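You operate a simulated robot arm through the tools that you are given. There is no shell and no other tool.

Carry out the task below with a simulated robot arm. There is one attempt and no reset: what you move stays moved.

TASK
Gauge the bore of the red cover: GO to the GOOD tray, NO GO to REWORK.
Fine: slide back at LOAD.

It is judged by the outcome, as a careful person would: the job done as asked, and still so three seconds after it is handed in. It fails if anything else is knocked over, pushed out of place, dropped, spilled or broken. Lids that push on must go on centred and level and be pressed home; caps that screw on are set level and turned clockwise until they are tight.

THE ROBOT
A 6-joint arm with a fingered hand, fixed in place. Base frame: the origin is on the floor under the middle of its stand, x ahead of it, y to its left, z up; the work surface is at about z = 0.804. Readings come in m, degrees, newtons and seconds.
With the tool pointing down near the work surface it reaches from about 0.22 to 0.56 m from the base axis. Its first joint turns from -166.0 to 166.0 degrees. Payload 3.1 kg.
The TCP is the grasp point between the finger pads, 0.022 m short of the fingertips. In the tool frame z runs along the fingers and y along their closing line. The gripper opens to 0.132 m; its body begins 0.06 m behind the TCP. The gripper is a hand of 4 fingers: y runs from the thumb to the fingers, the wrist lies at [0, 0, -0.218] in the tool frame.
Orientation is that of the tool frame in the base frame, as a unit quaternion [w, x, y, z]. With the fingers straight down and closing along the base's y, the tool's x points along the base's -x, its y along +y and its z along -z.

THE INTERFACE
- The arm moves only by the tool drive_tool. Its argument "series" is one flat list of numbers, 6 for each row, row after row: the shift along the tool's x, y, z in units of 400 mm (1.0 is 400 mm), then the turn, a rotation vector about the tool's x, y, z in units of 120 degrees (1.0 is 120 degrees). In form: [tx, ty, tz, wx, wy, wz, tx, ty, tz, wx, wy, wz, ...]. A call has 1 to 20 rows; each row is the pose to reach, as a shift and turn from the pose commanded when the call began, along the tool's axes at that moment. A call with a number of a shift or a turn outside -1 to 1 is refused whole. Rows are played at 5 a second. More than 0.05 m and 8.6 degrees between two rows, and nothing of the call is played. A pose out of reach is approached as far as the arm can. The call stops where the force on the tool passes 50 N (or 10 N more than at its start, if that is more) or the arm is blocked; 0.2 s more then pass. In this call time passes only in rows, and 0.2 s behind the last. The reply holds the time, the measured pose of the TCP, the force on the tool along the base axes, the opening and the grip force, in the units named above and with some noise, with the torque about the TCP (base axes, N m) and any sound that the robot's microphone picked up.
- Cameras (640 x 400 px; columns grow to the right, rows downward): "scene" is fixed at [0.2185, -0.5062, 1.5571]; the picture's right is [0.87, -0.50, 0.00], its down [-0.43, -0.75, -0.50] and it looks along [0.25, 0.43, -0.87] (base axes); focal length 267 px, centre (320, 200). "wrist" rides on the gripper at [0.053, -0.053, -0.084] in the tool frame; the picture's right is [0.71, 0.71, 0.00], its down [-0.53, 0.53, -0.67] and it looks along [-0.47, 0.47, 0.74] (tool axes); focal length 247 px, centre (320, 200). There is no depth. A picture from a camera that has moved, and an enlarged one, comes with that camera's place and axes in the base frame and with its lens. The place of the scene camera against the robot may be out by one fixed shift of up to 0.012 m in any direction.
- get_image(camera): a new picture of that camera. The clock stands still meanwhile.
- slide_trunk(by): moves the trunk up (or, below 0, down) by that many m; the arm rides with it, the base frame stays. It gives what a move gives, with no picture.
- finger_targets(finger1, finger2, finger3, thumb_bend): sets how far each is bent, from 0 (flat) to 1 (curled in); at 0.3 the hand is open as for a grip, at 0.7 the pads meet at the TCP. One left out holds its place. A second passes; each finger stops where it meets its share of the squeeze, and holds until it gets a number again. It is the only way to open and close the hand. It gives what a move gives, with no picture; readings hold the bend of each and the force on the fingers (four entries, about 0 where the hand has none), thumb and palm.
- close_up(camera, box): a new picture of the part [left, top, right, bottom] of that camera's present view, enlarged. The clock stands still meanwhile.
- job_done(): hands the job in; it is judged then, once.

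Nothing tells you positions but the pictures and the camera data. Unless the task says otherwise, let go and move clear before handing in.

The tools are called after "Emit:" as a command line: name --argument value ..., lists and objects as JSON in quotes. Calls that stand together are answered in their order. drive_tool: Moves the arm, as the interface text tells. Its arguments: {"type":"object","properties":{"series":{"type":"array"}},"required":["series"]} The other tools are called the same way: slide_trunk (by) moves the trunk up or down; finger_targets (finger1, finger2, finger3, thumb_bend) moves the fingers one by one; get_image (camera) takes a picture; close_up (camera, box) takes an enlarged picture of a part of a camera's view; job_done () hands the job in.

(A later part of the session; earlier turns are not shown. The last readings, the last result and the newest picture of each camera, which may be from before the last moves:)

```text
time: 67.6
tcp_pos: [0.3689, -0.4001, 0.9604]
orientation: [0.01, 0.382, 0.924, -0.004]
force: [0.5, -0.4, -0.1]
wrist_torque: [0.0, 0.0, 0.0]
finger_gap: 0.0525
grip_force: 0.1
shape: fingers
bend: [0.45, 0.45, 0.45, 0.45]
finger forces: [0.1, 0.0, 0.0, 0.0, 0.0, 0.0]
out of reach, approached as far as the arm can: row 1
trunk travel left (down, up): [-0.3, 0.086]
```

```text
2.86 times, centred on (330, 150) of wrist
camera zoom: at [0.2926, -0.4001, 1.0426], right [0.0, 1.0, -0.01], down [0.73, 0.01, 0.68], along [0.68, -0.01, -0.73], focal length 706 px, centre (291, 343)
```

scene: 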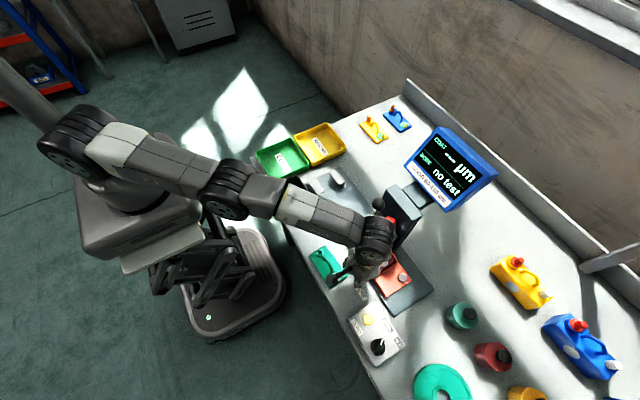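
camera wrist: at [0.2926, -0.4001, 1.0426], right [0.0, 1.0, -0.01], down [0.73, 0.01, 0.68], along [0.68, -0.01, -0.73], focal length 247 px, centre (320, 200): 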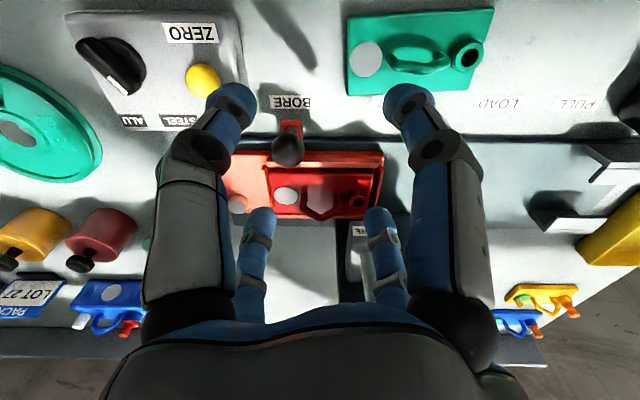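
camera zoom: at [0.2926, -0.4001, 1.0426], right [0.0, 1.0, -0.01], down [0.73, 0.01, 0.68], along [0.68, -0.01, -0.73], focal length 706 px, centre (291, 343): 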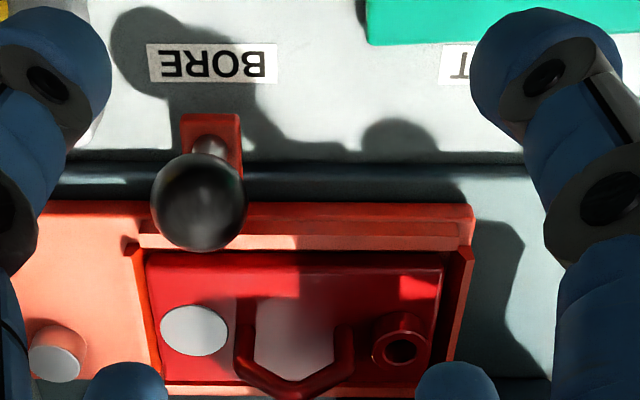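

The carriage tab is exactly on the BORE label. I zoom in on the cover in the nest.

Emit:
close_up --camera "wrist" --box '[262, 150, 392, 225]'

Emit:
close_up --camera "wrist" --box '[335, 150, 395, 270]'

```text
4.92 times, centred on (327, 188) of wrist
camera zoom: at [0.2926, -0.4001, 1.0426], right [0.0, 1.0, -0.01], down [0.73, 0.01, 0.68], along [0.68, -0.01, -0.73], focal length 1216 px, centre (286, 262)
```

zoom: 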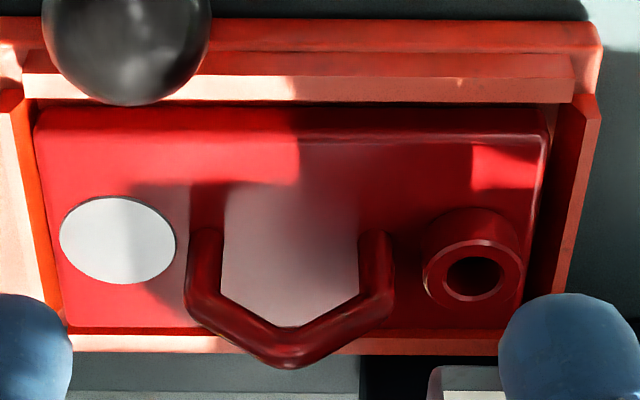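

```text
3.33 times, centred on (365, 210) of wrist
camera zoom: at [0.2926, -0.4001, 1.0426], right [0.0, 1.0, -0.01], down [0.73, 0.01, 0.68], along [0.68, -0.01, -0.73], focal length 823 px, centre (170, 167)
```

zoom: 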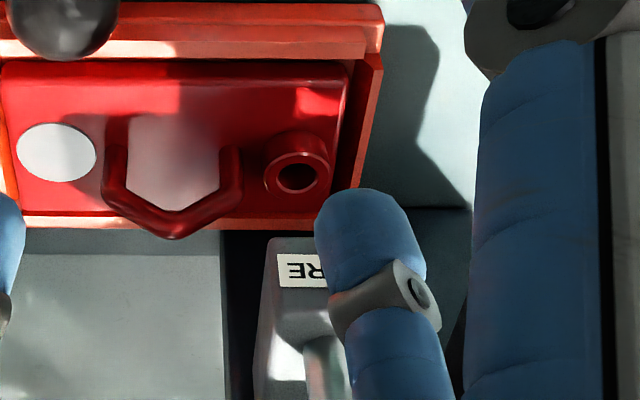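

The cover appears about 2 mm toward -y in the nest. To judge alignment of bore against plug, I centre the camera on the BORE head so the comparison is free of parallax.

Emit:
drive_tool --series '[0.0353, 0.0353, -0.0008, 0, 0, 0, 0.0707, 0.0707, -0.0015, 0, 0.01, 0]'

Emit:
get_image --camera "wrist"

Emit:
close_up --camera "wrist" --box '[270, 140, 370, 260]'

Emit:
close_up --camera "wrist" --box '[290, 160, 350, 215]'

```text
time: 68.2
tcp_pos: [0.3691, -0.3598, 0.9616]
orientation: [0.002, 0.383, 0.924, -0.001]
force: [0.2, 0.1, 0.3]
wrist_torque: [0.02, 0.02, -0.02]
finger_gap: 0.0528
grip_force: 0.1
shape: fingers
bend: [0.45, 0.45, 0.45, 0.45]
finger forces: [0.0, 0.1, 0.0, 0.0, 0.0, 0.0]
trunk travel left (down, up): [-0.3, 0.086]
```

```text
taken
camera wrist: at [0.2939, -0.3596, 1.0448], right [0.0, 1.0, 0.0], down [0.74, 0.0, 0.67], along [0.67, 0.0, -0.74], focal length 247 px, centre (320, 200)
```

wrist: 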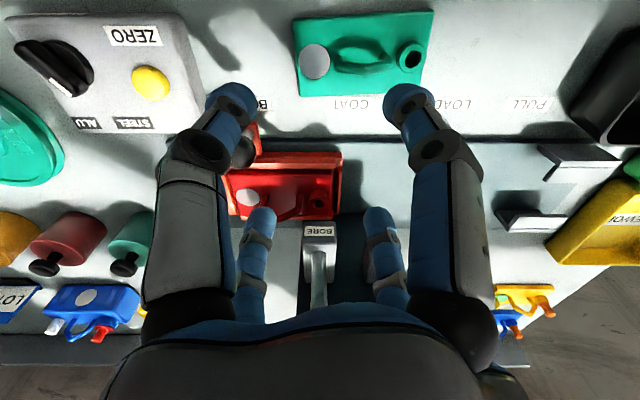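

```text
3.33 times, centred on (320, 200) of wrist
camera zoom: at [0.2939, -0.3596, 1.0448], right [0.0, 1.0, 0.0], down [0.74, 0.0, 0.67], along [0.67, 0.0, -0.74], focal length 823 px, centre (320, 200)
```

zoom: 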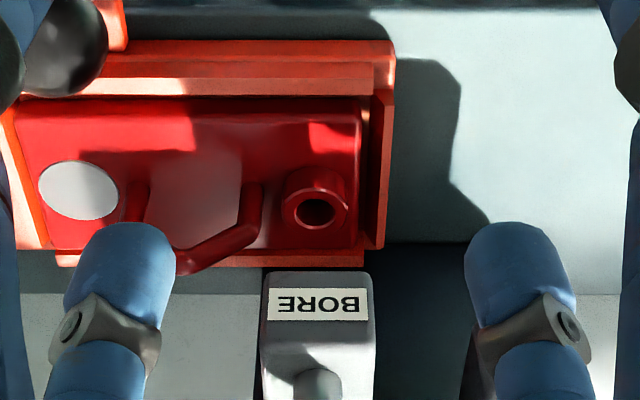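

```text
7.27 times, centred on (320, 188) of wrist
camera zoom: at [0.2939, -0.3596, 1.0448], right [0.0, 1.0, 0.0], down [0.74, 0.0, 0.67], along [0.67, 0.0, -0.74], focal length 1796 px, centre (320, 291)
```

zoom: 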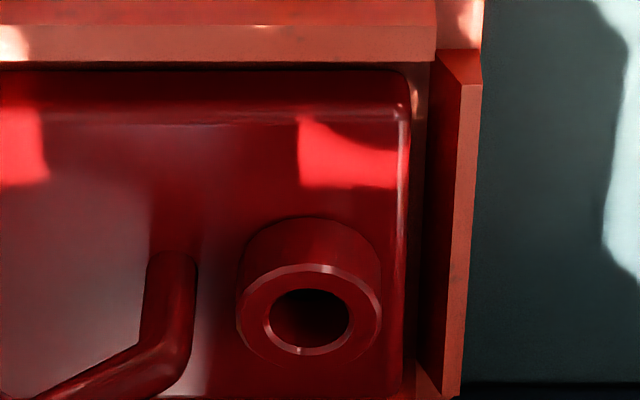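

In this parallax-free view the bore is within about 1 mm of the head's centreline in y. I now check the other direction (x) by looking along -y from the +y side.

Emit:
drive_tool --series '[0, 0, -0.056, 0, 0, 0.0625, 0, 0, -0.1125, 0, 0, 0.125, 0.0321, 0.0504, -0.1125, 0, 0, 0.1875, 0.0642, 0.1008, -0.1125, 0, 0, 0.25, 0.0964, 0.1512, -0.1125, 0, 0, 0.3125, 0.1285, 0.2015, -0.1125, 0, 0, 0.375, 0.1606, 0.2519, -0.1125, 0, 0, 0.4375, 0.1927, 0.3023, -0.1125, 0, 0, 0.5, 0.1604, 0.3363, -0.112, 0, 0, 0.5625, 0.1282, 0.3704, -0.112, 0, 0, 0.625, 0.0959, 0.4044, -0.111, 0, 0, 0.6875, 0.0636, 0.4384, -0.111, 0, 0, 0.75]'

Emit:
get_image --camera "wrist"

Emit:
close_up --camera "wrist" --box '[260, 140, 380, 260]'

```text
time: 70.8
tcp_pos: [0.4757, -0.2166, 1.004]
orientation: [0.002, 0.925, 0.381, 0.001]
force: [-0.4, -0.2, 0.1]
wrist_torque: [0.0, -0.02, -0.01]
finger_gap: 0.0524
grip_force: 0.1
shape: fingers
bend: [0.45, 0.45, 0.45, 0.45]
finger forces: [0.1, 0.0, 0.0, 0.0, 0.0, 0.1]
trunk travel left (down, up): [-0.3, 0.086]
```

```text
taken
camera wrist: at [0.476, -0.1426, 1.0882], right [1.0, 0.0, 0.0], down [0.0, -0.74, 0.67], along [0.0, -0.67, -0.74], focal length 247 px, centre (320, 200)
```

wrist: 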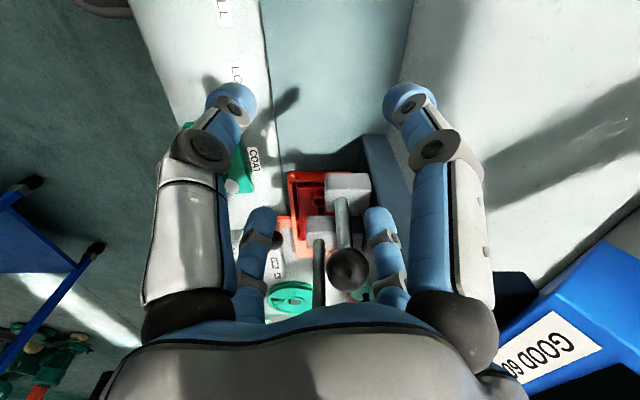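

```text
3.33 times, centred on (320, 200) of wrist
camera zoom: at [0.476, -0.1426, 1.0882], right [1.0, 0.0, 0.0], down [0.0, -0.74, 0.67], along [0.0, -0.67, -0.74], focal length 823 px, centre (320, 200)
```

zoom: 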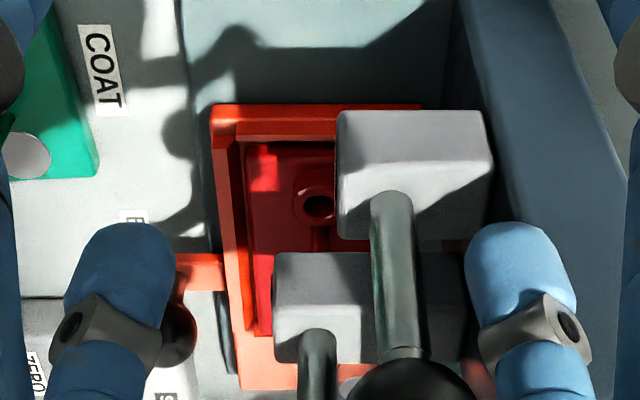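

From this side the plunger shaft is at x≈0.475 and the bore at x≈0.475, so both directions agree within about 1 mm: the NO GO reading is genuine and the cover goes to REWORK. Now I return to the knob to slide the carriage back to LOAD.

Emit:
drive_tool --series '[-0.0345, -0.0327, -0.00625, 0, 0, -0.0625, -0.069, -0.0654, -0.0125, 0, 0, -0.125, -0.1034, -0.0981, -0.0188, 0, 0, -0.1875, -0.1379, -0.1308, -0.025, 0, 0, -0.25, -0.1758, -0.1066, -0.025, 0, 0, -0.3125, -0.2137, -0.0825, -0.025, 0, 0, -0.375, -0.2515, -0.0583, -0.025, 0, 0, -0.4375, -0.2894, -0.0341, -0.025, 0, 0, -0.5, -0.3273, -0.0099, -0.025, 0, 0, -0.5625, -0.3652, 0.0142, -0.025, 0, 0, -0.625, -0.403, 0.0384, -0.025, 0, 0, -0.6875, -0.4409, 0.0626, -0.025, 0, 0, -0.75]'

Emit:
get_image --camera "wrist"

Emit:
close_up --camera "scene" --box '[350, 120, 510, 260]'

```text
time: 73.4
tcp_pos: [0.3688, -0.3608, 1.0132]
orientation: [0.002, 0.381, 0.924, -0.001]
force: [0.0, -1.5, 0.1]
wrist_torque: [-0.03, 0.03, 0.0]
finger_gap: 0.0525
grip_force: 0.1
shape: fingers
bend: [0.45, 0.45, 0.45, 0.45]
finger forces: [0.0, 0.0, 0.0, 0.0, 0.1, 0.1]
trunk travel left (down, up): [-0.3, 0.086]
```

```text
taken
camera wrist: at [0.2932, -0.3609, 1.0983], right [0.0, 1.0, 0.0], down [0.74, 0.0, 0.67], along [0.67, 0.0, -0.74], focal length 247 px, centre (320, 200)
```

wrist: 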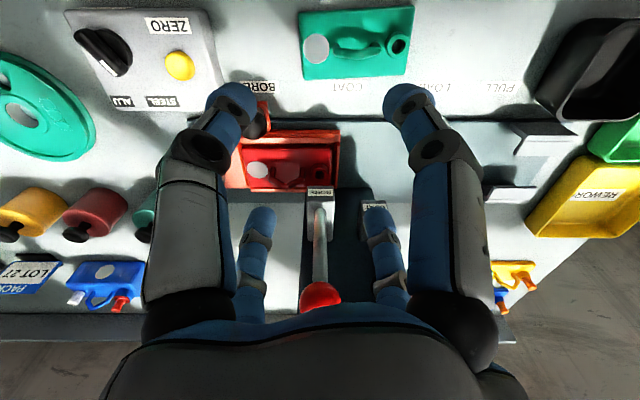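

```text
2.86 times, centred on (430, 190) of scene
camera zoom: at [0.2185, -0.5062, 1.5571], right [0.87, -0.5, 0.0], down [-0.43, -0.75, -0.5], along [0.25, 0.43, -0.87], focal length 762 px, centre (6, 229)
```

zoom: 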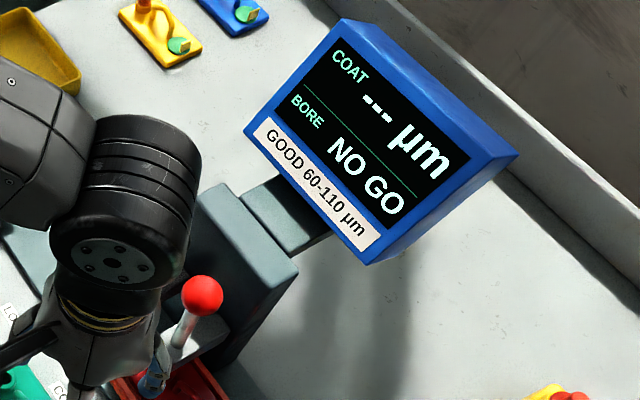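

NO GO still latched, lever up. I tilt the hand and line up with the knob again.

Emit:
finger_targets --finger1 0.5 --finger2 0.5 --finger3 0.5 --thumb_bend 0.5

Emit:
drive_tool --series '[-0.0375, -0.0182, 0.0443, 0, -0.0467, 0, -0.075, -0.0364, 0.0887, 0, -0.0933, 0, -0.1126, -0.0546, 0.133, 0, -0.14, 0]'

Emit:
get_image --camera "wrist"

```text
time: 74.4
tcp_pos: [0.3686, -0.3601, 1.0139]
orientation: [0.002, 0.383, 0.924, 0.0]
force: [1.2, -0.5, 0.0]
wrist_torque: [0.01, 0.03, 0.0]
finger_gap: 0.041
grip_force: 0.0
shape: fingers
bend: [0.5, 0.5, 0.5, 0.5]
finger forces: [0.0, 0.1, 0.1, 0.0, 0.0, 0.0]
trunk travel left (down, up): [-0.3, 0.086]
```

```text
time: 75.2
tcp_pos: [0.3849, -0.4075, 0.9614]
orientation: [0.137, 0.378, 0.914, -0.057]
force: [-1.0, -0.3, 0.8]
wrist_torque: [0.01, 0.01, -0.01]
finger_gap: 0.0411
grip_force: 0.0
shape: fingers
bend: [0.5, 0.5, 0.5, 0.5]
finger forces: [0.0, 0.1, 0.1, 0.0, 0.1, 0.0]
trunk travel left (down, up): [-0.3, 0.086]
```

```text
taken
camera wrist: at [0.2941, -0.3929, 1.0265], right [0.02, 0.98, -0.21], down [0.59, 0.15, 0.79], along [0.81, -0.14, -0.57], focal length 247 px, centre (320, 200)
```

wrist: 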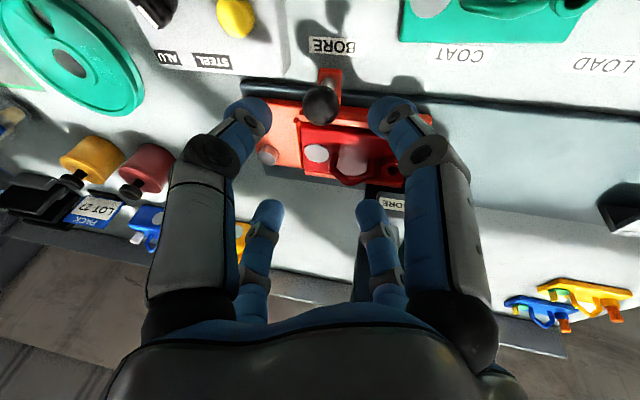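

The knob is on the hand's axis. I move down along it and grip.

Emit:
drive_tool --series '[0.0055, -0.0027, 0.08, 0, 0, 0, 0.0055, -0.0027, 0.14, 0, 0, 0, 0.0055, -0.0027, 0.185, 0, 0, 0, 0.0055, -0.0027, 0.21, 0, 0, 0, 0.0055, -0.0027, 0.2257, 0, 0, 0]'

Emit:
close_up --camera "wrist" --box '[220, 60, 430, 230]'

Emit:
finger_targets --finger1 0.66 --finger2 0.66 --finger3 0.66 --thumb_bend 0.66

Emit:
close_up --camera "wrist" --box '[220, 60, 430, 230]'

```text
time: 76.4
tcp_pos: [0.4008, -0.4246, 0.8751]
orientation: [0.137, 0.379, 0.914, -0.057]
force: [1.0, 0.1, 0.3]
wrist_torque: [0.04, 0.0, 0.02]
finger_gap: 0.0407
grip_force: 0.0
shape: fingers
bend: [0.5, 0.5, 0.5, 0.5]
finger forces: [0.0, 0.0, 0.0, 0.1, 0.1, 0.1]
trunk travel left (down, up): [-0.3, 0.086]
```

```text
2.35 times, centred on (325, 145) of wrist
camera zoom: at [0.31, -0.4094, 0.9394], right [0.02, 0.98, -0.21], down [0.59, 0.15, 0.79], along [0.81, -0.14, -0.57], focal length 581 px, centre (308, 329)
```

zoom: 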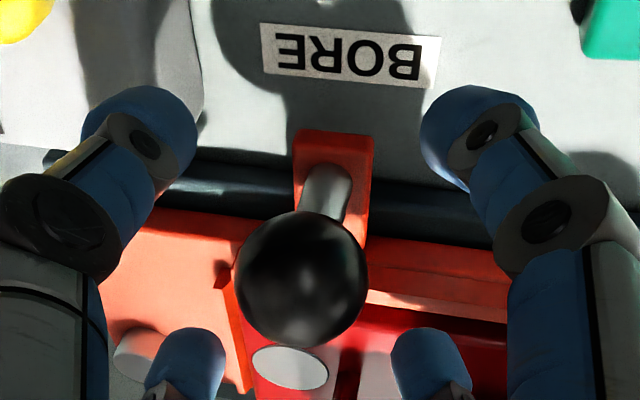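

```text
time: 77.4
tcp_pos: [0.4005, -0.4241, 0.8737]
orientation: [0.136, 0.378, 0.914, -0.056]
force: [1.0, -0.6, -1.3]
wrist_torque: [0.02, -0.03, -0.02]
finger_gap: 0.0109
grip_force: 6.9
shape: fingers
bend: [0.63, 0.61, 0.6, 0.63]
finger forces: [2.1, 3.3, 4.0, 0.0, 3.9, 0.0]
trunk travel left (down, up): [-0.3, 0.086]
```

```text
2.35 times, centred on (325, 145) of wrist
camera zoom: at [0.3099, -0.4095, 0.9394], right [0.02, 0.98, -0.21], down [0.59, 0.15, 0.79], along [0.81, -0.14, -0.57], focal length 581 px, centre (308, 329)
```

zoom: 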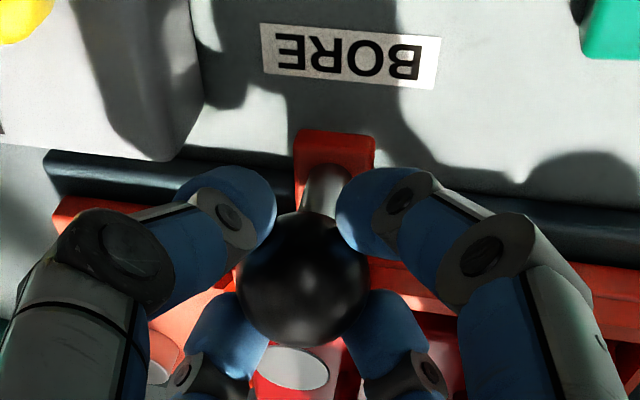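

Gripped firmly on the knob. I slide the carriage back in +y toward LOAD.

Emit:
drive_tool --series '[0.0085, 0.0088, -0.0026, 0, 0, 0, 0.0254, 0.0265, -0.0077, 0, 0, 0, 0.0508, 0.053, -0.0153, 0, 0, 0, 0.0846, 0.0884, -0.0256, 0, 0, 0, 0.1185, 0.1237, -0.0358, 0, 0, 0, 0.1523, 0.1591, -0.046, 0, 0, 0, 0.1862, 0.1945, -0.0562, 0, 0, 0, 0.22, 0.2298, -0.0664, 0, 0, 0, 0.2538, 0.2652, -0.0767, 0, 0, 0, 0.2877, 0.3005, -0.0869, 0, 0, 0, 0.3131, 0.327, -0.0945, 0, 0, 0, 0.3266, 0.3412, -0.0986, 0, 0, 0, 0.3317, 0.3465, -0.1002, 0, 0, 0]'

Emit:
get_image --camera "wrist"

Emit:
close_up --camera "wrist" --box '[220, 40, 430, 230]'

Emit:
get_image --camera "scene"

```text
time: 80.2
tcp_pos: [0.4001, -0.2291, 0.8733]
orientation: [0.137, 0.379, 0.914, -0.057]
force: [0.7, 2.4, 2.6]
wrist_torque: [0.05, -0.02, 0.0]
finger_gap: 0.0107
grip_force: 7.5
shape: fingers
bend: [0.63, 0.61, 0.61, 0.63]
finger forces: [2.6, 4.3, 3.8, 0.1, 3.7, 0.1]
trunk travel left (down, up): [-0.3, 0.086]
```

```text
taken
camera wrist: at [0.3099, -0.213, 0.9388], right [0.02, 0.98, -0.21], down [0.59, 0.15, 0.79], along [0.81, -0.14, -0.57], focal length 247 px, centre (320, 200)
```

wrist: 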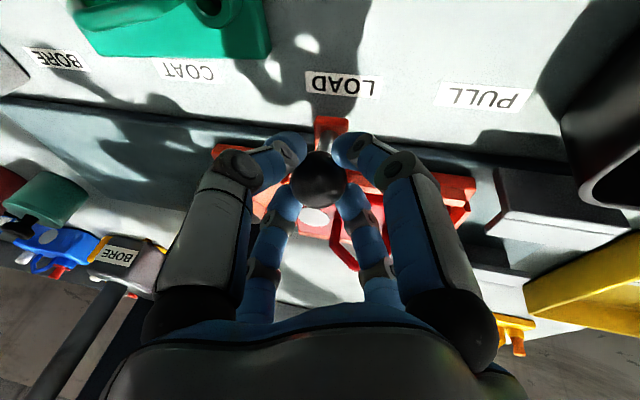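

```text
2.11 times, centred on (325, 135) of wrist
camera zoom: at [0.3099, -0.213, 0.9388], right [0.02, 0.98, -0.21], down [0.59, 0.15, 0.79], along [0.81, -0.14, -0.57], focal length 520 px, centre (310, 337)
```

zoom: 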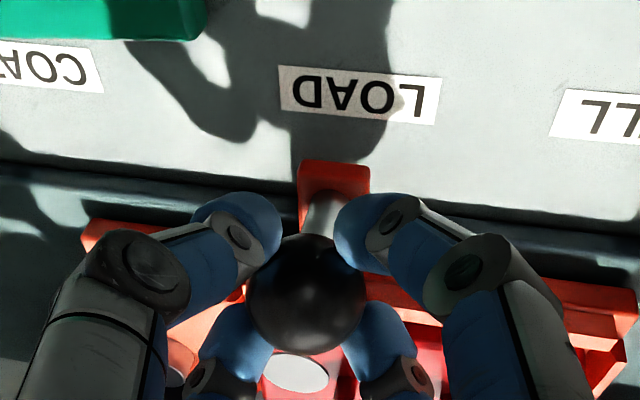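

```text
taken
```

scene: 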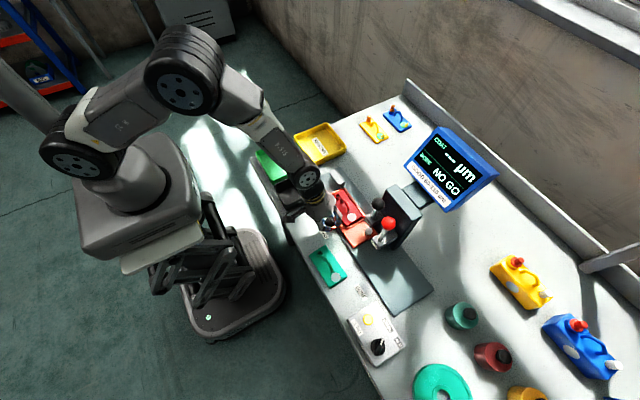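

The carriage tab is about 2–3 mm short of LOAD, with the detent already pulling. I nudge 2.5 mm further and release.

Emit:
drive_tool --series '[0.0042, 0.0044, -0.0013, 0, 0, 0]'

Emit:
finger_targets --finger1 0.5 --finger2 0.5 --finger3 0.5 --thumb_bend 0.5

Emit:
close_up --camera "wrist" --box '[220, 40, 430, 230]'

```text
time: 80.6
tcp_pos: [0.4014, -0.2264, 0.8741]
orientation: [0.137, 0.378, 0.914, -0.057]
force: [1.3, 1.4, 1.0]
wrist_torque: [-0.02, -0.05, 0.06]
finger_gap: 0.0107
grip_force: 7.4
shape: fingers
bend: [0.63, 0.61, 0.61, 0.63]
finger forces: [2.5, 4.1, 4.0, 0.0, 4.0, 0.0]
trunk travel left (down, up): [-0.3, 0.086]
```

```text
time: 81.6
tcp_pos: [0.4009, -0.2256, 0.8742]
orientation: [0.137, 0.378, 0.914, -0.057]
force: [-0.6, -0.9, -0.1]
wrist_torque: [-0.01, 0.0, 0.03]
finger_gap: 0.0407
grip_force: 0.0
shape: fingers
bend: [0.5, 0.5, 0.5, 0.5]
finger forces: [0.1, 0.1, 0.0, 0.0, 0.1, 0.1]
trunk travel left (down, up): [-0.3, 0.086]
```

```text
2.11 times, centred on (325, 135) of wrist
camera zoom: at [0.3098, -0.2114, 0.9391], right [0.02, 0.98, -0.21], down [0.59, 0.15, 0.79], along [0.81, -0.14, -0.57], focal length 520 px, centre (310, 337)
```

zoom: 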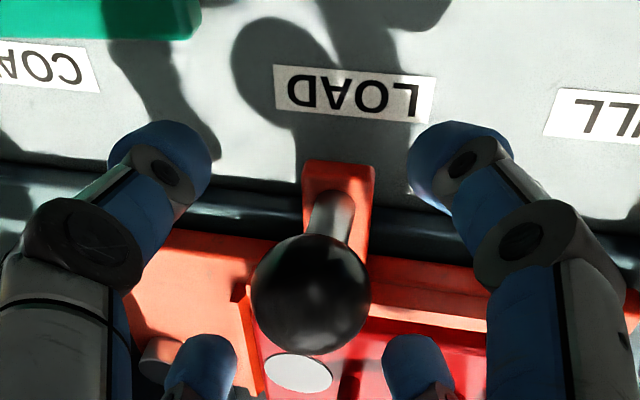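

The carriage is settled at LOAD (tab and label aligned). I back off the knob, straighten the hand, and get ready to pick the cover out of the nest.

Emit:
drive_tool --series '[0, 0, -0.05, 0, 0, 0, 0, 0, -0.11, 0, 0, 0, 0, 0, -0.17, 0, 0.045, 0, 0, 0, -0.22, 0, 0.09, 0, 0, 0, -0.26, 0, 0.14, 0]'

Emit:
get_image --camera "wrist"

Emit:
close_up --camera "scene" --box '[230, 110, 430, 260]'

```text
time: 82.8
tcp_pos: [0.3784, -0.2052, 0.9723]
orientation: [0.002, 0.382, 0.924, -0.001]
force: [0.1, 0.3, 0.2]
wrist_torque: [0.01, 0.0, 0.02]
finger_gap: 0.0404
grip_force: 0.0
shape: fingers
bend: [0.5, 0.5, 0.5, 0.5]
finger forces: [0.1, 0.0, 0.0, 0.0, 0.0, 0.0]
trunk travel left (down, up): [-0.3, 0.086]
```

```text
taken
camera wrist: at [0.3036, -0.2053, 1.0582], right [0.0, 1.0, 0.0], down [0.74, 0.0, 0.67], along [0.67, 0.0, -0.74], focal length 247 px, centre (320, 200)
```

wrist: 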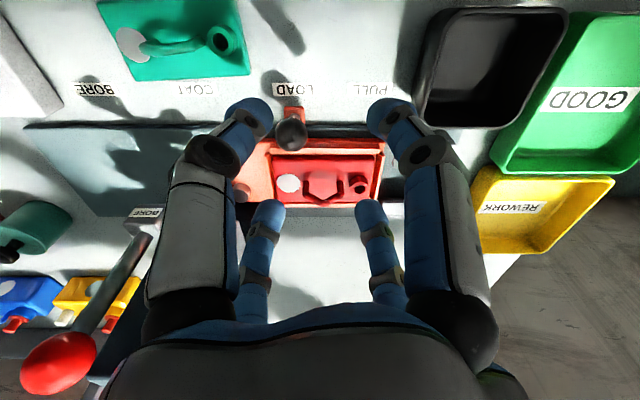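

```text
2.67 times, centred on (330, 185) of scene
camera zoom: at [0.2185, -0.5062, 1.5571], right [0.87, -0.5, 0.0], down [-0.43, -0.75, -0.5], along [0.25, 0.43, -0.87], focal length 711 px, centre (293, 240)
```

zoom: 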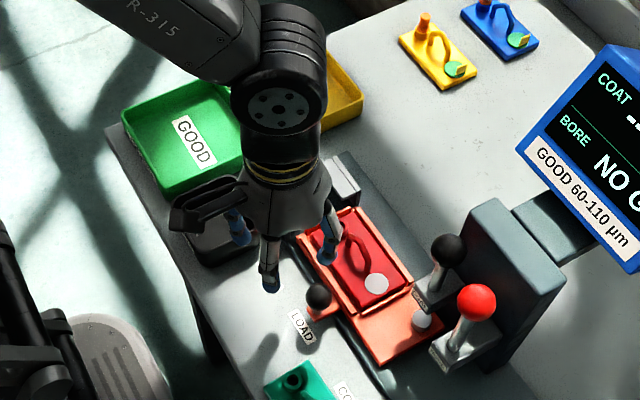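

I zoom in on the cover to locate its handle for the pick.

Emit:
close_up --camera "wrist" --box '[260, 140, 390, 220]'

Emit:
close_up --camera "wrist" --box '[440, 120, 640, 280]'

```text
4.92 times, centred on (325, 180) of wrist
camera zoom: at [0.3036, -0.2053, 1.0582], right [0.0, 1.0, 0.0], down [0.74, 0.0, 0.67], along [0.67, 0.0, -0.74], focal length 1216 px, centre (295, 298)
```

zoom: 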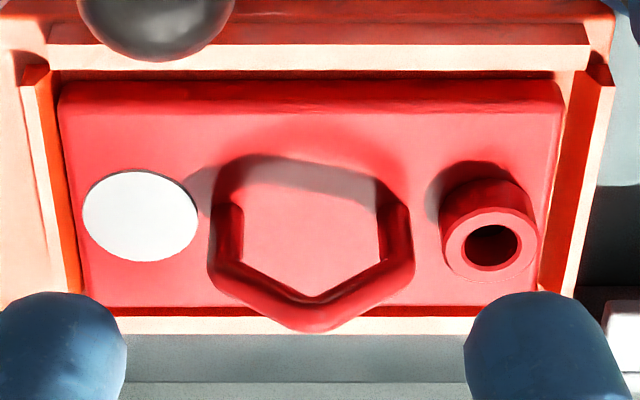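

```text
2.50 times, centred on (540, 200) of wrist
camera zoom: at [0.3036, -0.2053, 1.0582], right [0.0, 1.0, 0.0], down [0.74, 0.0, 0.67], along [0.67, 0.0, -0.74], focal length 617 px, centre (-230, 200)
```

zoom: 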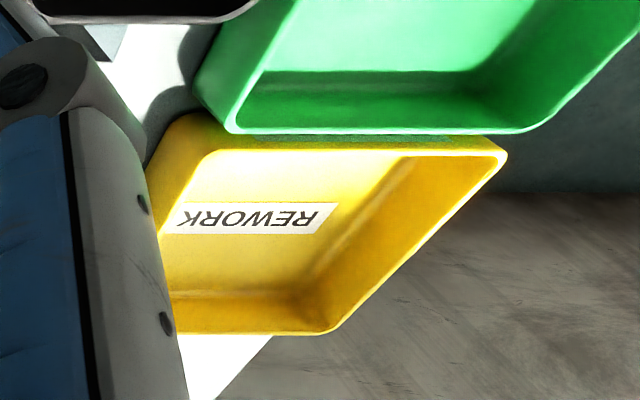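

The handle apex is at about (0.475, -0.2013). I shape the hand (finger1 curled away, finger3 half open over the flat side) and move above the cover, closing direction along x.

Emit:
finger_targets --finger1 1.0 --finger2 0.6 --finger3 0.5 --thumb_bend 0.6

Emit:
drive_tool --series '[-0.02655, 0.03027, 0.00583, 0, 0, 0.0625, -0.0531, 0.06053, 0.01167, 0, 0, 0.125, -0.07965, 0.0908, 0.0175, 0, 0, 0.1875, -0.1062, 0.12107, 0.02333, 0, 0, 0.25, -0.13275, 0.15133, 0.02917, 0, 0, 0.3125, -0.1593, 0.1816, 0.035, 0, 0, 0.375]'

Emit:
get_image --camera "wrist"

Emit:
close_up --camera "wrist" --box '[240, 0, 430, 180]'

Emit:
close_up --camera "scene" --box '[310, 140, 420, 250]'

```text
time: 83.8
tcp_pos: [0.3776, -0.2044, 0.9741]
orientation: [0.001, 0.383, 0.924, 0.0]
force: [-0.1, 0.2, -0.3]
wrist_torque: [-0.02, -0.02, -0.03]
finger_gap: 0.0421
grip_force: 0.1
shape: fingers
bend: [1.0, 0.6, 0.5, 0.6]
finger forces: [0.0, 0.1, 0.0, 0.0, 0.0, 0.0]
trunk travel left (down, up): [-0.3, 0.086]
```

```text
time: 85.2
tcp_pos: [0.4774, -0.1995, 0.9602]
orientation: [0.001, 0.708, 0.706, 0.001]
force: [0.6, 0.2, 0.3]
wrist_torque: [0.03, 0.0, 0.02]
finger_gap: 0.0419
grip_force: 0.1
shape: fingers
bend: [1.0, 0.6, 0.5, 0.6]
finger forces: [0.1, 0.0, 0.0, 0.0, 0.0, 0.0]
trunk travel left (down, up): [-0.3, 0.086]
```

```text
taken
camera wrist: at [0.4232, -0.1461, 1.0437], right [0.71, 0.71, 0.0], down [0.52, -0.53, 0.67], along [0.47, -0.48, -0.74], focal length 247 px, centre (320, 200)
```

wrist: 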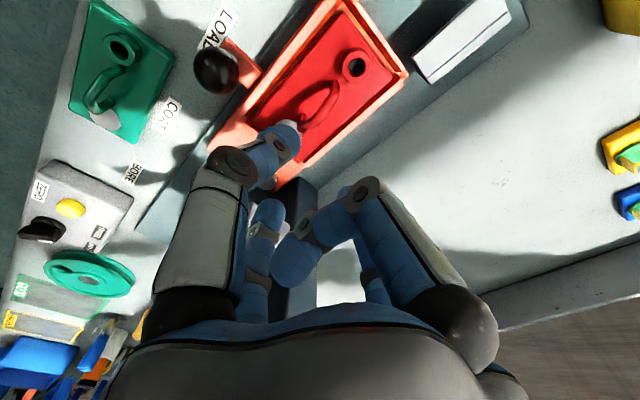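

```text
2.22 times, centred on (335, 90) of wrist
camera zoom: at [0.4232, -0.1461, 1.0437], right [0.71, 0.71, 0.0], down [0.52, -0.53, 0.67], along [0.47, -0.48, -0.74], focal length 549 px, centre (287, 444)
```

zoom: 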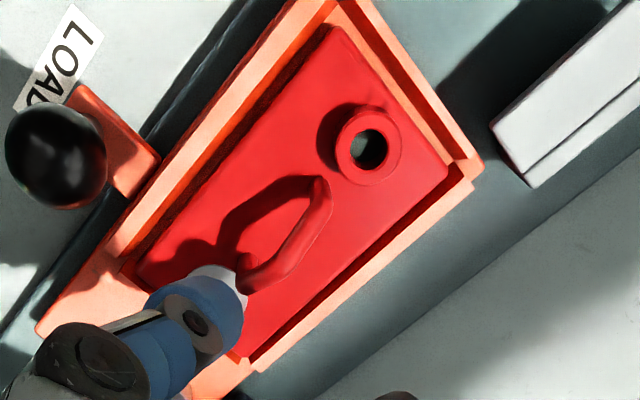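

```text
3.64 times, centred on (365, 195) of scene
camera zoom: at [0.2185, -0.5062, 1.5571], right [0.87, -0.5, 0.0], down [-0.43, -0.75, -0.5], along [0.25, 0.43, -0.87], focal length 970 px, centre (156, 218)
```

zoom: 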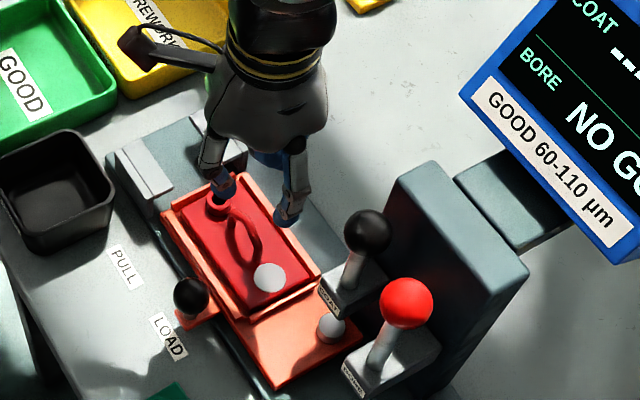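

Well aligned. I descend over the handle to the grasp height.

Emit:
drive_tool --series '[-0.001, -0.0035, 0.08, 0, 0, 0, -0.001, -0.0035, 0.14, 0, 0, 0, -0.001, -0.0035, 0.18, 0, 0, 0, -0.001, -0.0035, 0.21, 0, 0, 0, -0.001, -0.0035, 0.225, 0, 0, 0, -0.001, -0.0035, 0.2343, 0, 0, 0]'

Emit:
get_image --camera "wrist"

Emit:
close_up --camera "wrist" --box '[240, 80, 440, 260]'

```text
time: 86.6
tcp_pos: [0.4749, -0.2, 0.8675]
orientation: [0.002, 0.707, 0.707, 0.0]
force: [-0.2, 0.3, 3.1]
wrist_torque: [-0.16, 0.01, 0.01]
finger_gap: 0.0418
grip_force: 1.4
shape: fingers
bend: [1.0, 0.6, 0.5, 0.6]
finger forces: [0.0, 0.0, 3.5, 0.0, 0.1, 0.0]
trunk travel left (down, up): [-0.3, 0.086]
```

```text
taken
camera wrist: at [0.4212, -0.1464, 0.9505], right [0.71, 0.71, 0.0], down [0.52, -0.52, 0.67], along [0.48, -0.47, -0.74], focal length 247 px, centre (320, 200)
```

wrist: 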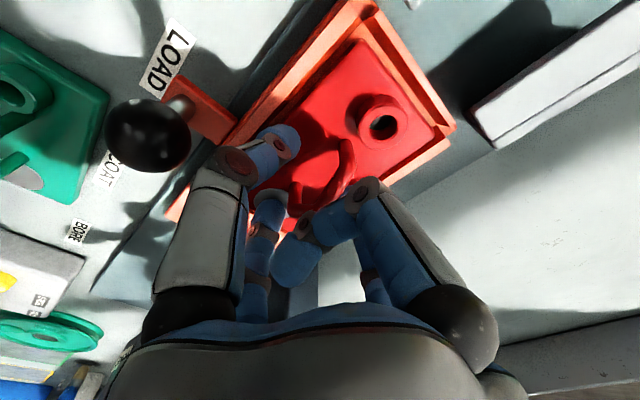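

```text
2.22 times, centred on (340, 170) of wrist
camera zoom: at [0.4212, -0.1464, 0.9505], right [0.71, 0.71, 0.0], down [0.52, -0.52, 0.67], along [0.48, -0.47, -0.74], focal length 549 px, centre (276, 267)
```

zoom: 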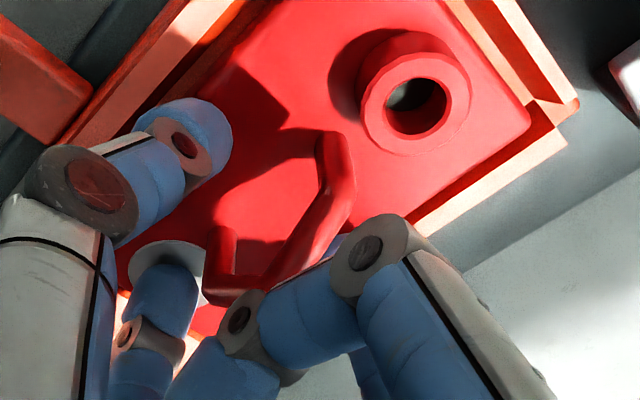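

Finger3's tip just touches the plate. I raise the hand 3 mm and open finger3 slightly before closing on the handle.

Emit:
drive_tool --series '[0, 0, -0.0075, 0, 0, 0]'

Emit:
finger_targets --finger3 0.46

Emit:
finger_targets --finger2 0.72 --thumb_bend 0.72

Emit:
close_up --camera "wrist" --box '[240, 80, 440, 260]'

```text
time: 87.0
tcp_pos: [0.4755, -0.2001, 0.8694]
orientation: [0.001, 0.707, 0.707, 0.0]
force: [-0.2, 0.1, 0.3]
wrist_torque: [0.01, 0.01, 0.02]
finger_gap: 0.0417
grip_force: 0.2
shape: fingers
bend: [1.0, 0.6, 0.5, 0.6]
finger forces: [0.0, 0.0, 0.0, 0.1, 0.0, 0.0]
trunk travel left (down, up): [-0.3, 0.086]
```

```text
time: 88.0
tcp_pos: [0.4755, -0.1997, 0.8691]
orientation: [0.001, 0.707, 0.707, 0.0]
force: [0.6, -1.2, -0.3]
wrist_torque: [0.02, 0.01, -0.03]
finger_gap: 0.0419
grip_force: 0.1
shape: fingers
bend: [1.0, 0.6, 0.46, 0.6]
finger forces: [0.0, 0.0, 0.0, 0.0, 0.1, 0.1]
trunk travel left (down, up): [-0.3, 0.086]
```

```text
time: 89.0
tcp_pos: [0.4739, -0.2001, 0.8696]
orientation: [0.001, 0.707, 0.707, 0.001]
force: [0.1, 0.3, 0.4]
wrist_torque: [0.02, -0.04, 0.02]
finger_gap: 0.0315
grip_force: 0.0
shape: fingers
bend: [1.0, 0.71, 0.46, 0.71]
finger forces: [0.1, 0.1, 0.0, 0.0, 0.0, 0.0]
trunk travel left (down, up): [-0.3, 0.086]
```

```text
2.22 times, centred on (340, 170) of wrist
camera zoom: at [0.4212, -0.1466, 0.953], right [0.71, 0.71, 0.0], down [0.52, -0.52, 0.67], along [0.47, -0.47, -0.74], focal length 549 px, centre (276, 267)
```

zoom: 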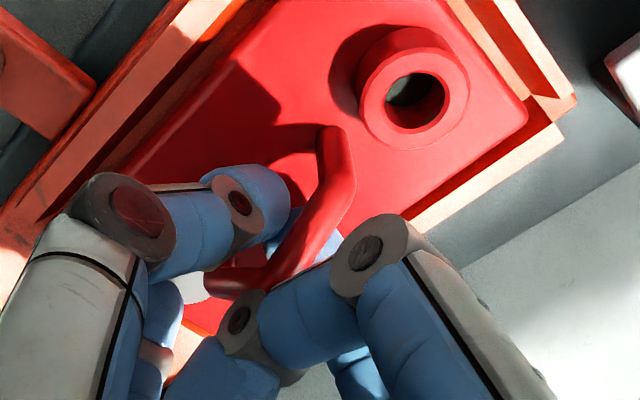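

Fingers closed at 0.71 beneath the handle bar. I lift slowly 2.5 cm and check the load.

Emit:
drive_tool --series '[0, 0, -0.0075, 0, 0, 0, 0, 0, -0.015, 0, 0, 0, 0, 0, -0.0225, 0, 0, 0, 0, 0, -0.03, 0, 0, 0, 0, 0, -0.0425, 0, 0, 0, 0, 0, -0.055, 0, 0, 0, 0, 0, -0.0675, 0, 0, 0]'

Emit:
close_up --camera "wrist" --box '[240, 80, 440, 260]'

Emit:
close_up --camera "scene" --box '[310, 140, 420, 250]'

```text
time: 90.6
tcp_pos: [0.4743, -0.1995, 0.8949]
orientation: [0.002, 0.708, 0.707, 0.0]
force: [-0.2, -0.8, -3.0]
wrist_torque: [-0.02, -0.01, 0.0]
finger_gap: 0.0317
grip_force: 1.0
shape: fingers
bend: [1.0, 0.71, 0.46, 0.71]
finger forces: [0.0, 1.6, 0.0, 0.0, 1.1, 0.1]
trunk travel left (down, up): [-0.3, 0.086]
```

```text
2.22 times, centred on (340, 170) of wrist
camera zoom: at [0.4215, -0.1461, 0.9798], right [0.71, 0.71, 0.0], down [0.52, -0.52, 0.67], along [0.47, -0.47, -0.74], focal length 549 px, centre (276, 267)
```

zoom: 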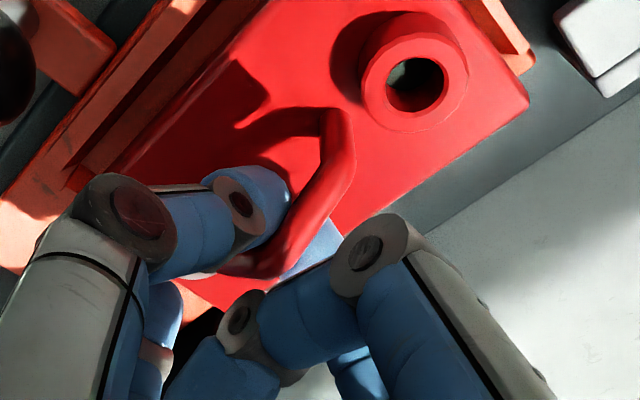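

```text
3.64 times, centred on (365, 195) of scene
camera zoom: at [0.2185, -0.5062, 1.5571], right [0.87, -0.5, 0.0], down [-0.43, -0.75, -0.5], along [0.25, 0.43, -0.87], focal length 970 px, centre (156, 218)
```

zoom: 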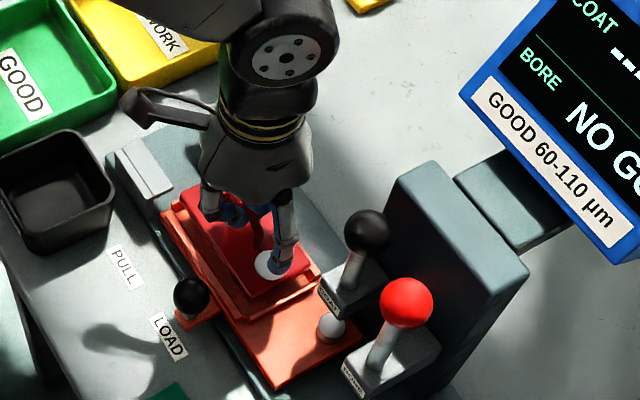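

The cover is held again (3 N). I raise it and carry it over to the REWORK tray, target around (0.54, 0.055).

Emit:
drive_tool --series '[0, 0, -0.0625, 0, 0, 0, 0, 0, -0.125, 0, 0, 0, 0, 0, -0.1875, 0, 0, 0, 0.0255, 0.0065, -0.1875, 0, 0, 0, 0.0765, 0.0195, -0.1875, 0, 0, 0, 0.1403, 0.0358, -0.1875, 0, 0, 0, 0.2104, 0.0536, -0.1875, 0, 0, 0, 0.2805, 0.0715, -0.1875, 0, 0, 0, 0.3506, 0.0894, -0.1875, 0, 0, 0, 0.4208, 0.1073, -0.1875, 0, 0, 0, 0.4909, 0.1251, -0.1875, 0, 0, 0, 0.5546, 0.1414, -0.1875, 0, 0, 0, 0.6056, 0.1544, -0.1875, 0, 0, 0, 0.6375, 0.1625, -0.1875, 0, 0, 0]'

Emit:
get_image --camera "wrist"

Emit:
close_up --camera "scene" --box '[230, 80, 400, 220]'

```text
time: 93.6
tcp_pos: [0.5409, 0.0578, 0.9691]
orientation: [0.002, 0.708, 0.706, -0.001]
force: [-0.9, 0.4, -2.5]
wrist_torque: [0.01, 0.01, 0.01]
finger_gap: 0.0312
grip_force: 1.6
shape: fingers
bend: [1.0, 0.71, 0.46, 0.71]
finger forces: [0.0, 1.8, 0.0, 0.0, 1.2, 0.0]
trunk travel left (down, up): [-0.3, 0.086]
```

```text
taken
camera wrist: at [0.4862, 0.1104, 1.054], right [0.71, 0.71, 0.0], down [0.52, -0.52, 0.67], along [0.47, -0.47, -0.74], focal length 247 px, centre (320, 200)
```

wrist: 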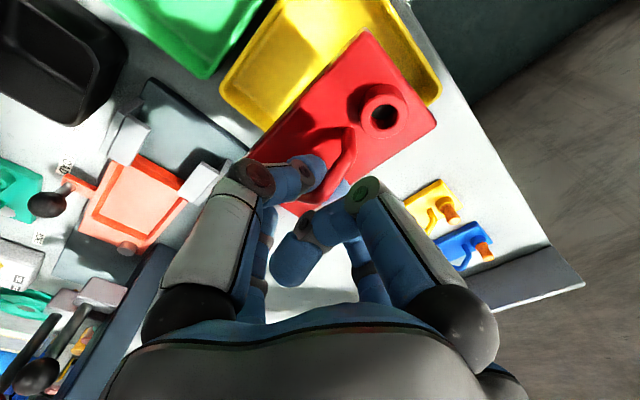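

```text
2.86 times, centred on (315, 150) of scene
camera zoom: at [0.2185, -0.5062, 1.5571], right [0.87, -0.5, 0.0], down [-0.43, -0.75, -0.5], along [0.25, 0.43, -0.87], focal length 762 px, centre (334, 343)
```

zoom: 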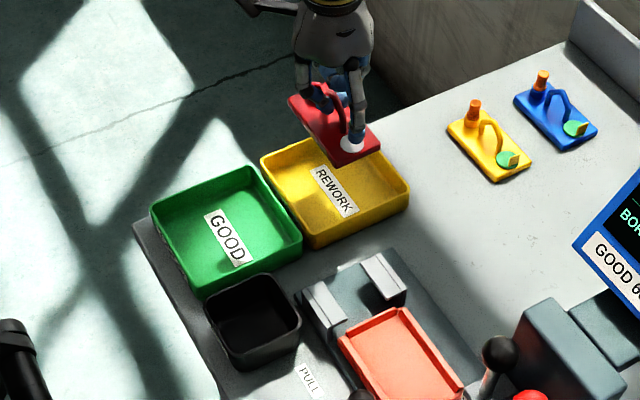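

The cover is above the REWORK tray. I zoom to fix the tray's edges precisely.

Emit:
close_up --camera "wrist" --box '[200, 0, 450, 170]'

Emit:
close_up --camera "scene" --box '[310, 95, 380, 175]'

```text
2.35 times, centred on (325, 85) of wrist
camera zoom: at [0.4862, 0.1104, 1.054], right [0.71, 0.71, 0.0], down [0.52, -0.52, 0.67], along [0.47, -0.47, -0.74], focal length 581 px, centre (308, 471)
```

zoom: 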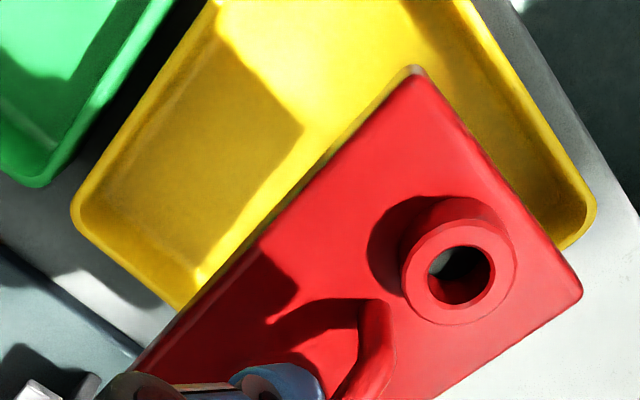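

```text
5.00 times, centred on (345, 135) of scene
camera zoom: at [0.2185, -0.5062, 1.5571], right [0.87, -0.5, 0.0], down [-0.43, -0.75, -0.5], along [0.25, 0.43, -0.87], focal length 1333 px, centre (195, 525)
```

zoom: 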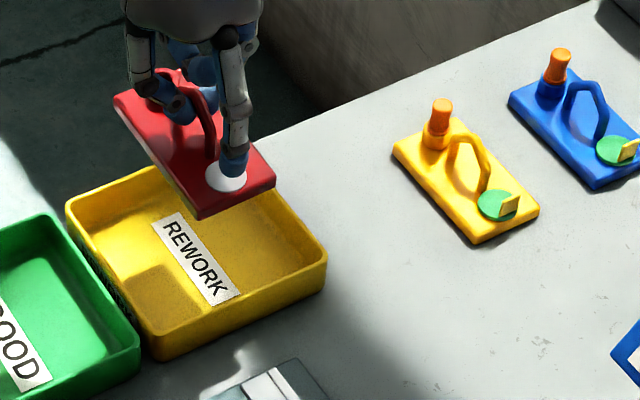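

The tray spans about x 0.476–0.610, y -0.002–0.135 (centre 0.543, 0.0665), a snug fit for the cover's length. I open finger3 outward so it passes over the tray wall, shift to centre and lower partway.

Emit:
finger_targets --finger3 0.0

Emit:
drive_tool --series '[0.009, 0.0055, 0, 0, 0, 0, 0.0183, 0.0113, 0, 0, 0, 0, 0.0183, 0.0113, 0.05, 0, 0, 0, 0.0183, 0.0113, 0.1, 0, 0, 0, 0.0183, 0.0113, 0.15, 0, 0, 0, 0.0183, 0.0113, 0.19, 0, 0, 0, 0.0183, 0.0113, 0.22, 0, 0, 0]'

Emit:
get_image --camera "wrist"

Emit:
close_up --camera "wrist" --box '[200, 0, 450, 170]'

Emit:
close_up --camera "scene" --box '[300, 95, 380, 175]'

```text
time: 94.6
tcp_pos: [0.5393, 0.0575, 0.9707]
orientation: [0.002, 0.707, 0.707, -0.001]
force: [-0.5, -0.3, -3.1]
wrist_torque: [0.01, -0.02, -0.02]
finger_gap: 0.0314
grip_force: 1.9
shape: fingers
bend: [1.0, 0.71, 0.01, 0.71]
finger forces: [0.0, 1.9, 0.0, 0.0, 1.2, 0.0]
trunk travel left (down, up): [-0.3, 0.086]
```

```text
time: 96.2
tcp_pos: [0.5447, 0.0629, 0.8828]
orientation: [0.002, 0.707, 0.707, -0.001]
force: [-0.1, 0.7, -1.7]
wrist_torque: [-0.02, -0.03, 0.0]
finger_gap: 0.0314
grip_force: 1.6
shape: fingers
bend: [1.0, 0.71, 0.01, 0.71]
finger forces: [0.1, 1.9, 0.0, 0.0, 1.1, 0.1]
trunk travel left (down, up): [-0.3, 0.086]
```

```text
taken
camera wrist: at [0.4908, 0.1161, 0.9659], right [0.71, 0.71, 0.0], down [0.52, -0.52, 0.67], along [0.47, -0.47, -0.74], focal length 247 px, centre (320, 200)
```

wrist: 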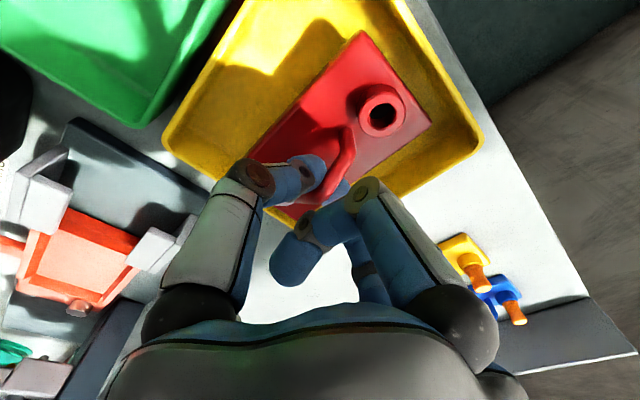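

```text
2.35 times, centred on (325, 85) of wrist
camera zoom: at [0.4908, 0.1161, 0.9659], right [0.71, 0.71, 0.0], down [0.52, -0.52, 0.67], along [0.47, -0.47, -0.74], focal length 581 px, centre (308, 471)
```

zoom: 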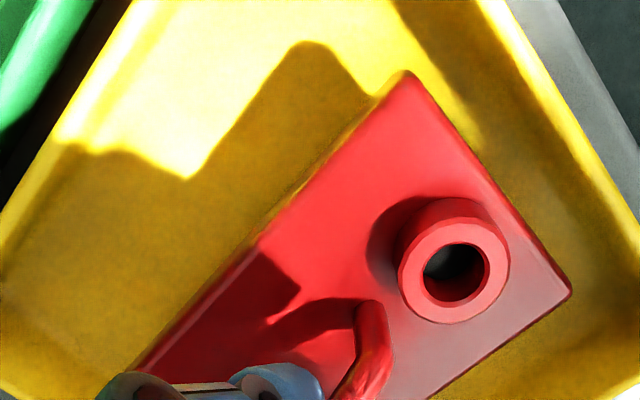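

```text
5.00 times, centred on (340, 135) of scene
camera zoom: at [0.2185, -0.5062, 1.5571], right [0.87, -0.5, 0.0], down [-0.43, -0.75, -0.5], along [0.25, 0.43, -0.87], focal length 1333 px, centre (220, 525)
```

zoom: 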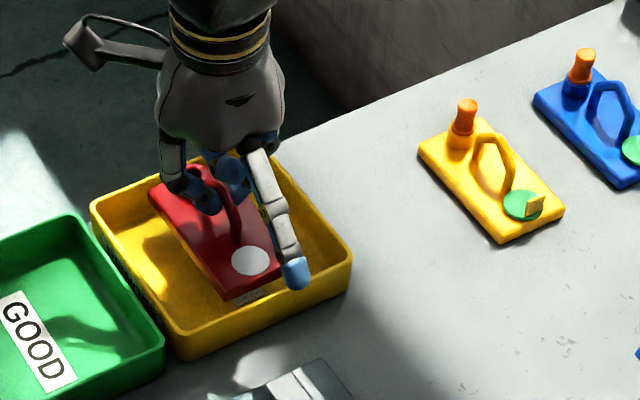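

The tray rim is low (z≈0.825) and the cover has about a centimetre of room on each side. I lower it gently to the tray floor.

Emit:
drive_tool --series '[0, 0, 0.025, 0, 0, 0, 0, 0, 0.045, 0, 0, 0, 0, 0, 0.06, 0, 0, 0, 0, 0, 0.07, 0, 0, 0, 0, 0, 0.0775, 0, 0, 0]'

Emit:
close_up --camera "wrist" --box '[200, 0, 450, 220]'

Emit:
close_up --camera "scene" --box '[300, 95, 380, 175]'

```text
time: 97.4
tcp_pos: [0.5457, 0.0617, 0.8514]
orientation: [0.001, 0.707, 0.707, -0.001]
force: [-0.2, 0.3, -0.1]
wrist_torque: [-0.03, -0.01, -0.02]
finger_gap: 0.031
grip_force: 0.0
shape: fingers
bend: [1.0, 0.71, 0.01, 0.72]
finger forces: [0.1, 0.1, 0.0, 0.1, 0.1, 0.0]
trunk travel left (down, up): [-0.3, 0.086]
```

```text
1.82 times, centred on (325, 110) of wrist
camera zoom: at [0.4906, 0.1161, 0.9353], right [0.71, 0.71, 0.0], down [0.52, -0.52, 0.67], along [0.47, -0.47, -0.74], focal length 449 px, centre (311, 364)
```

zoom: 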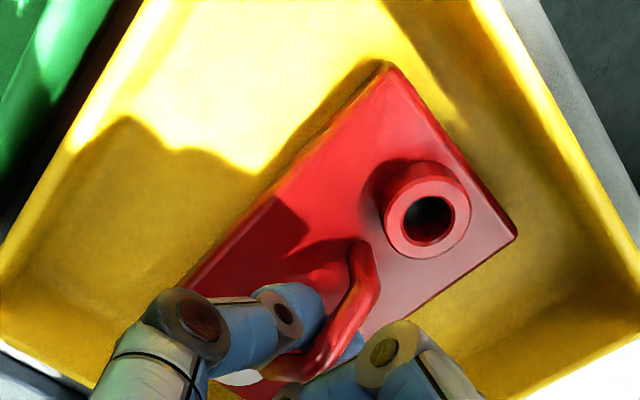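

```text
5.00 times, centred on (340, 135) of scene
camera zoom: at [0.2185, -0.5062, 1.5571], right [0.87, -0.5, 0.0], down [-0.43, -0.75, -0.5], along [0.25, 0.43, -0.87], focal length 1333 px, centre (220, 525)
```

zoom: 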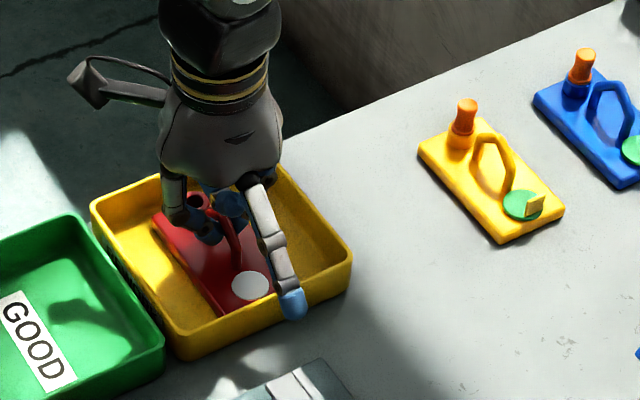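

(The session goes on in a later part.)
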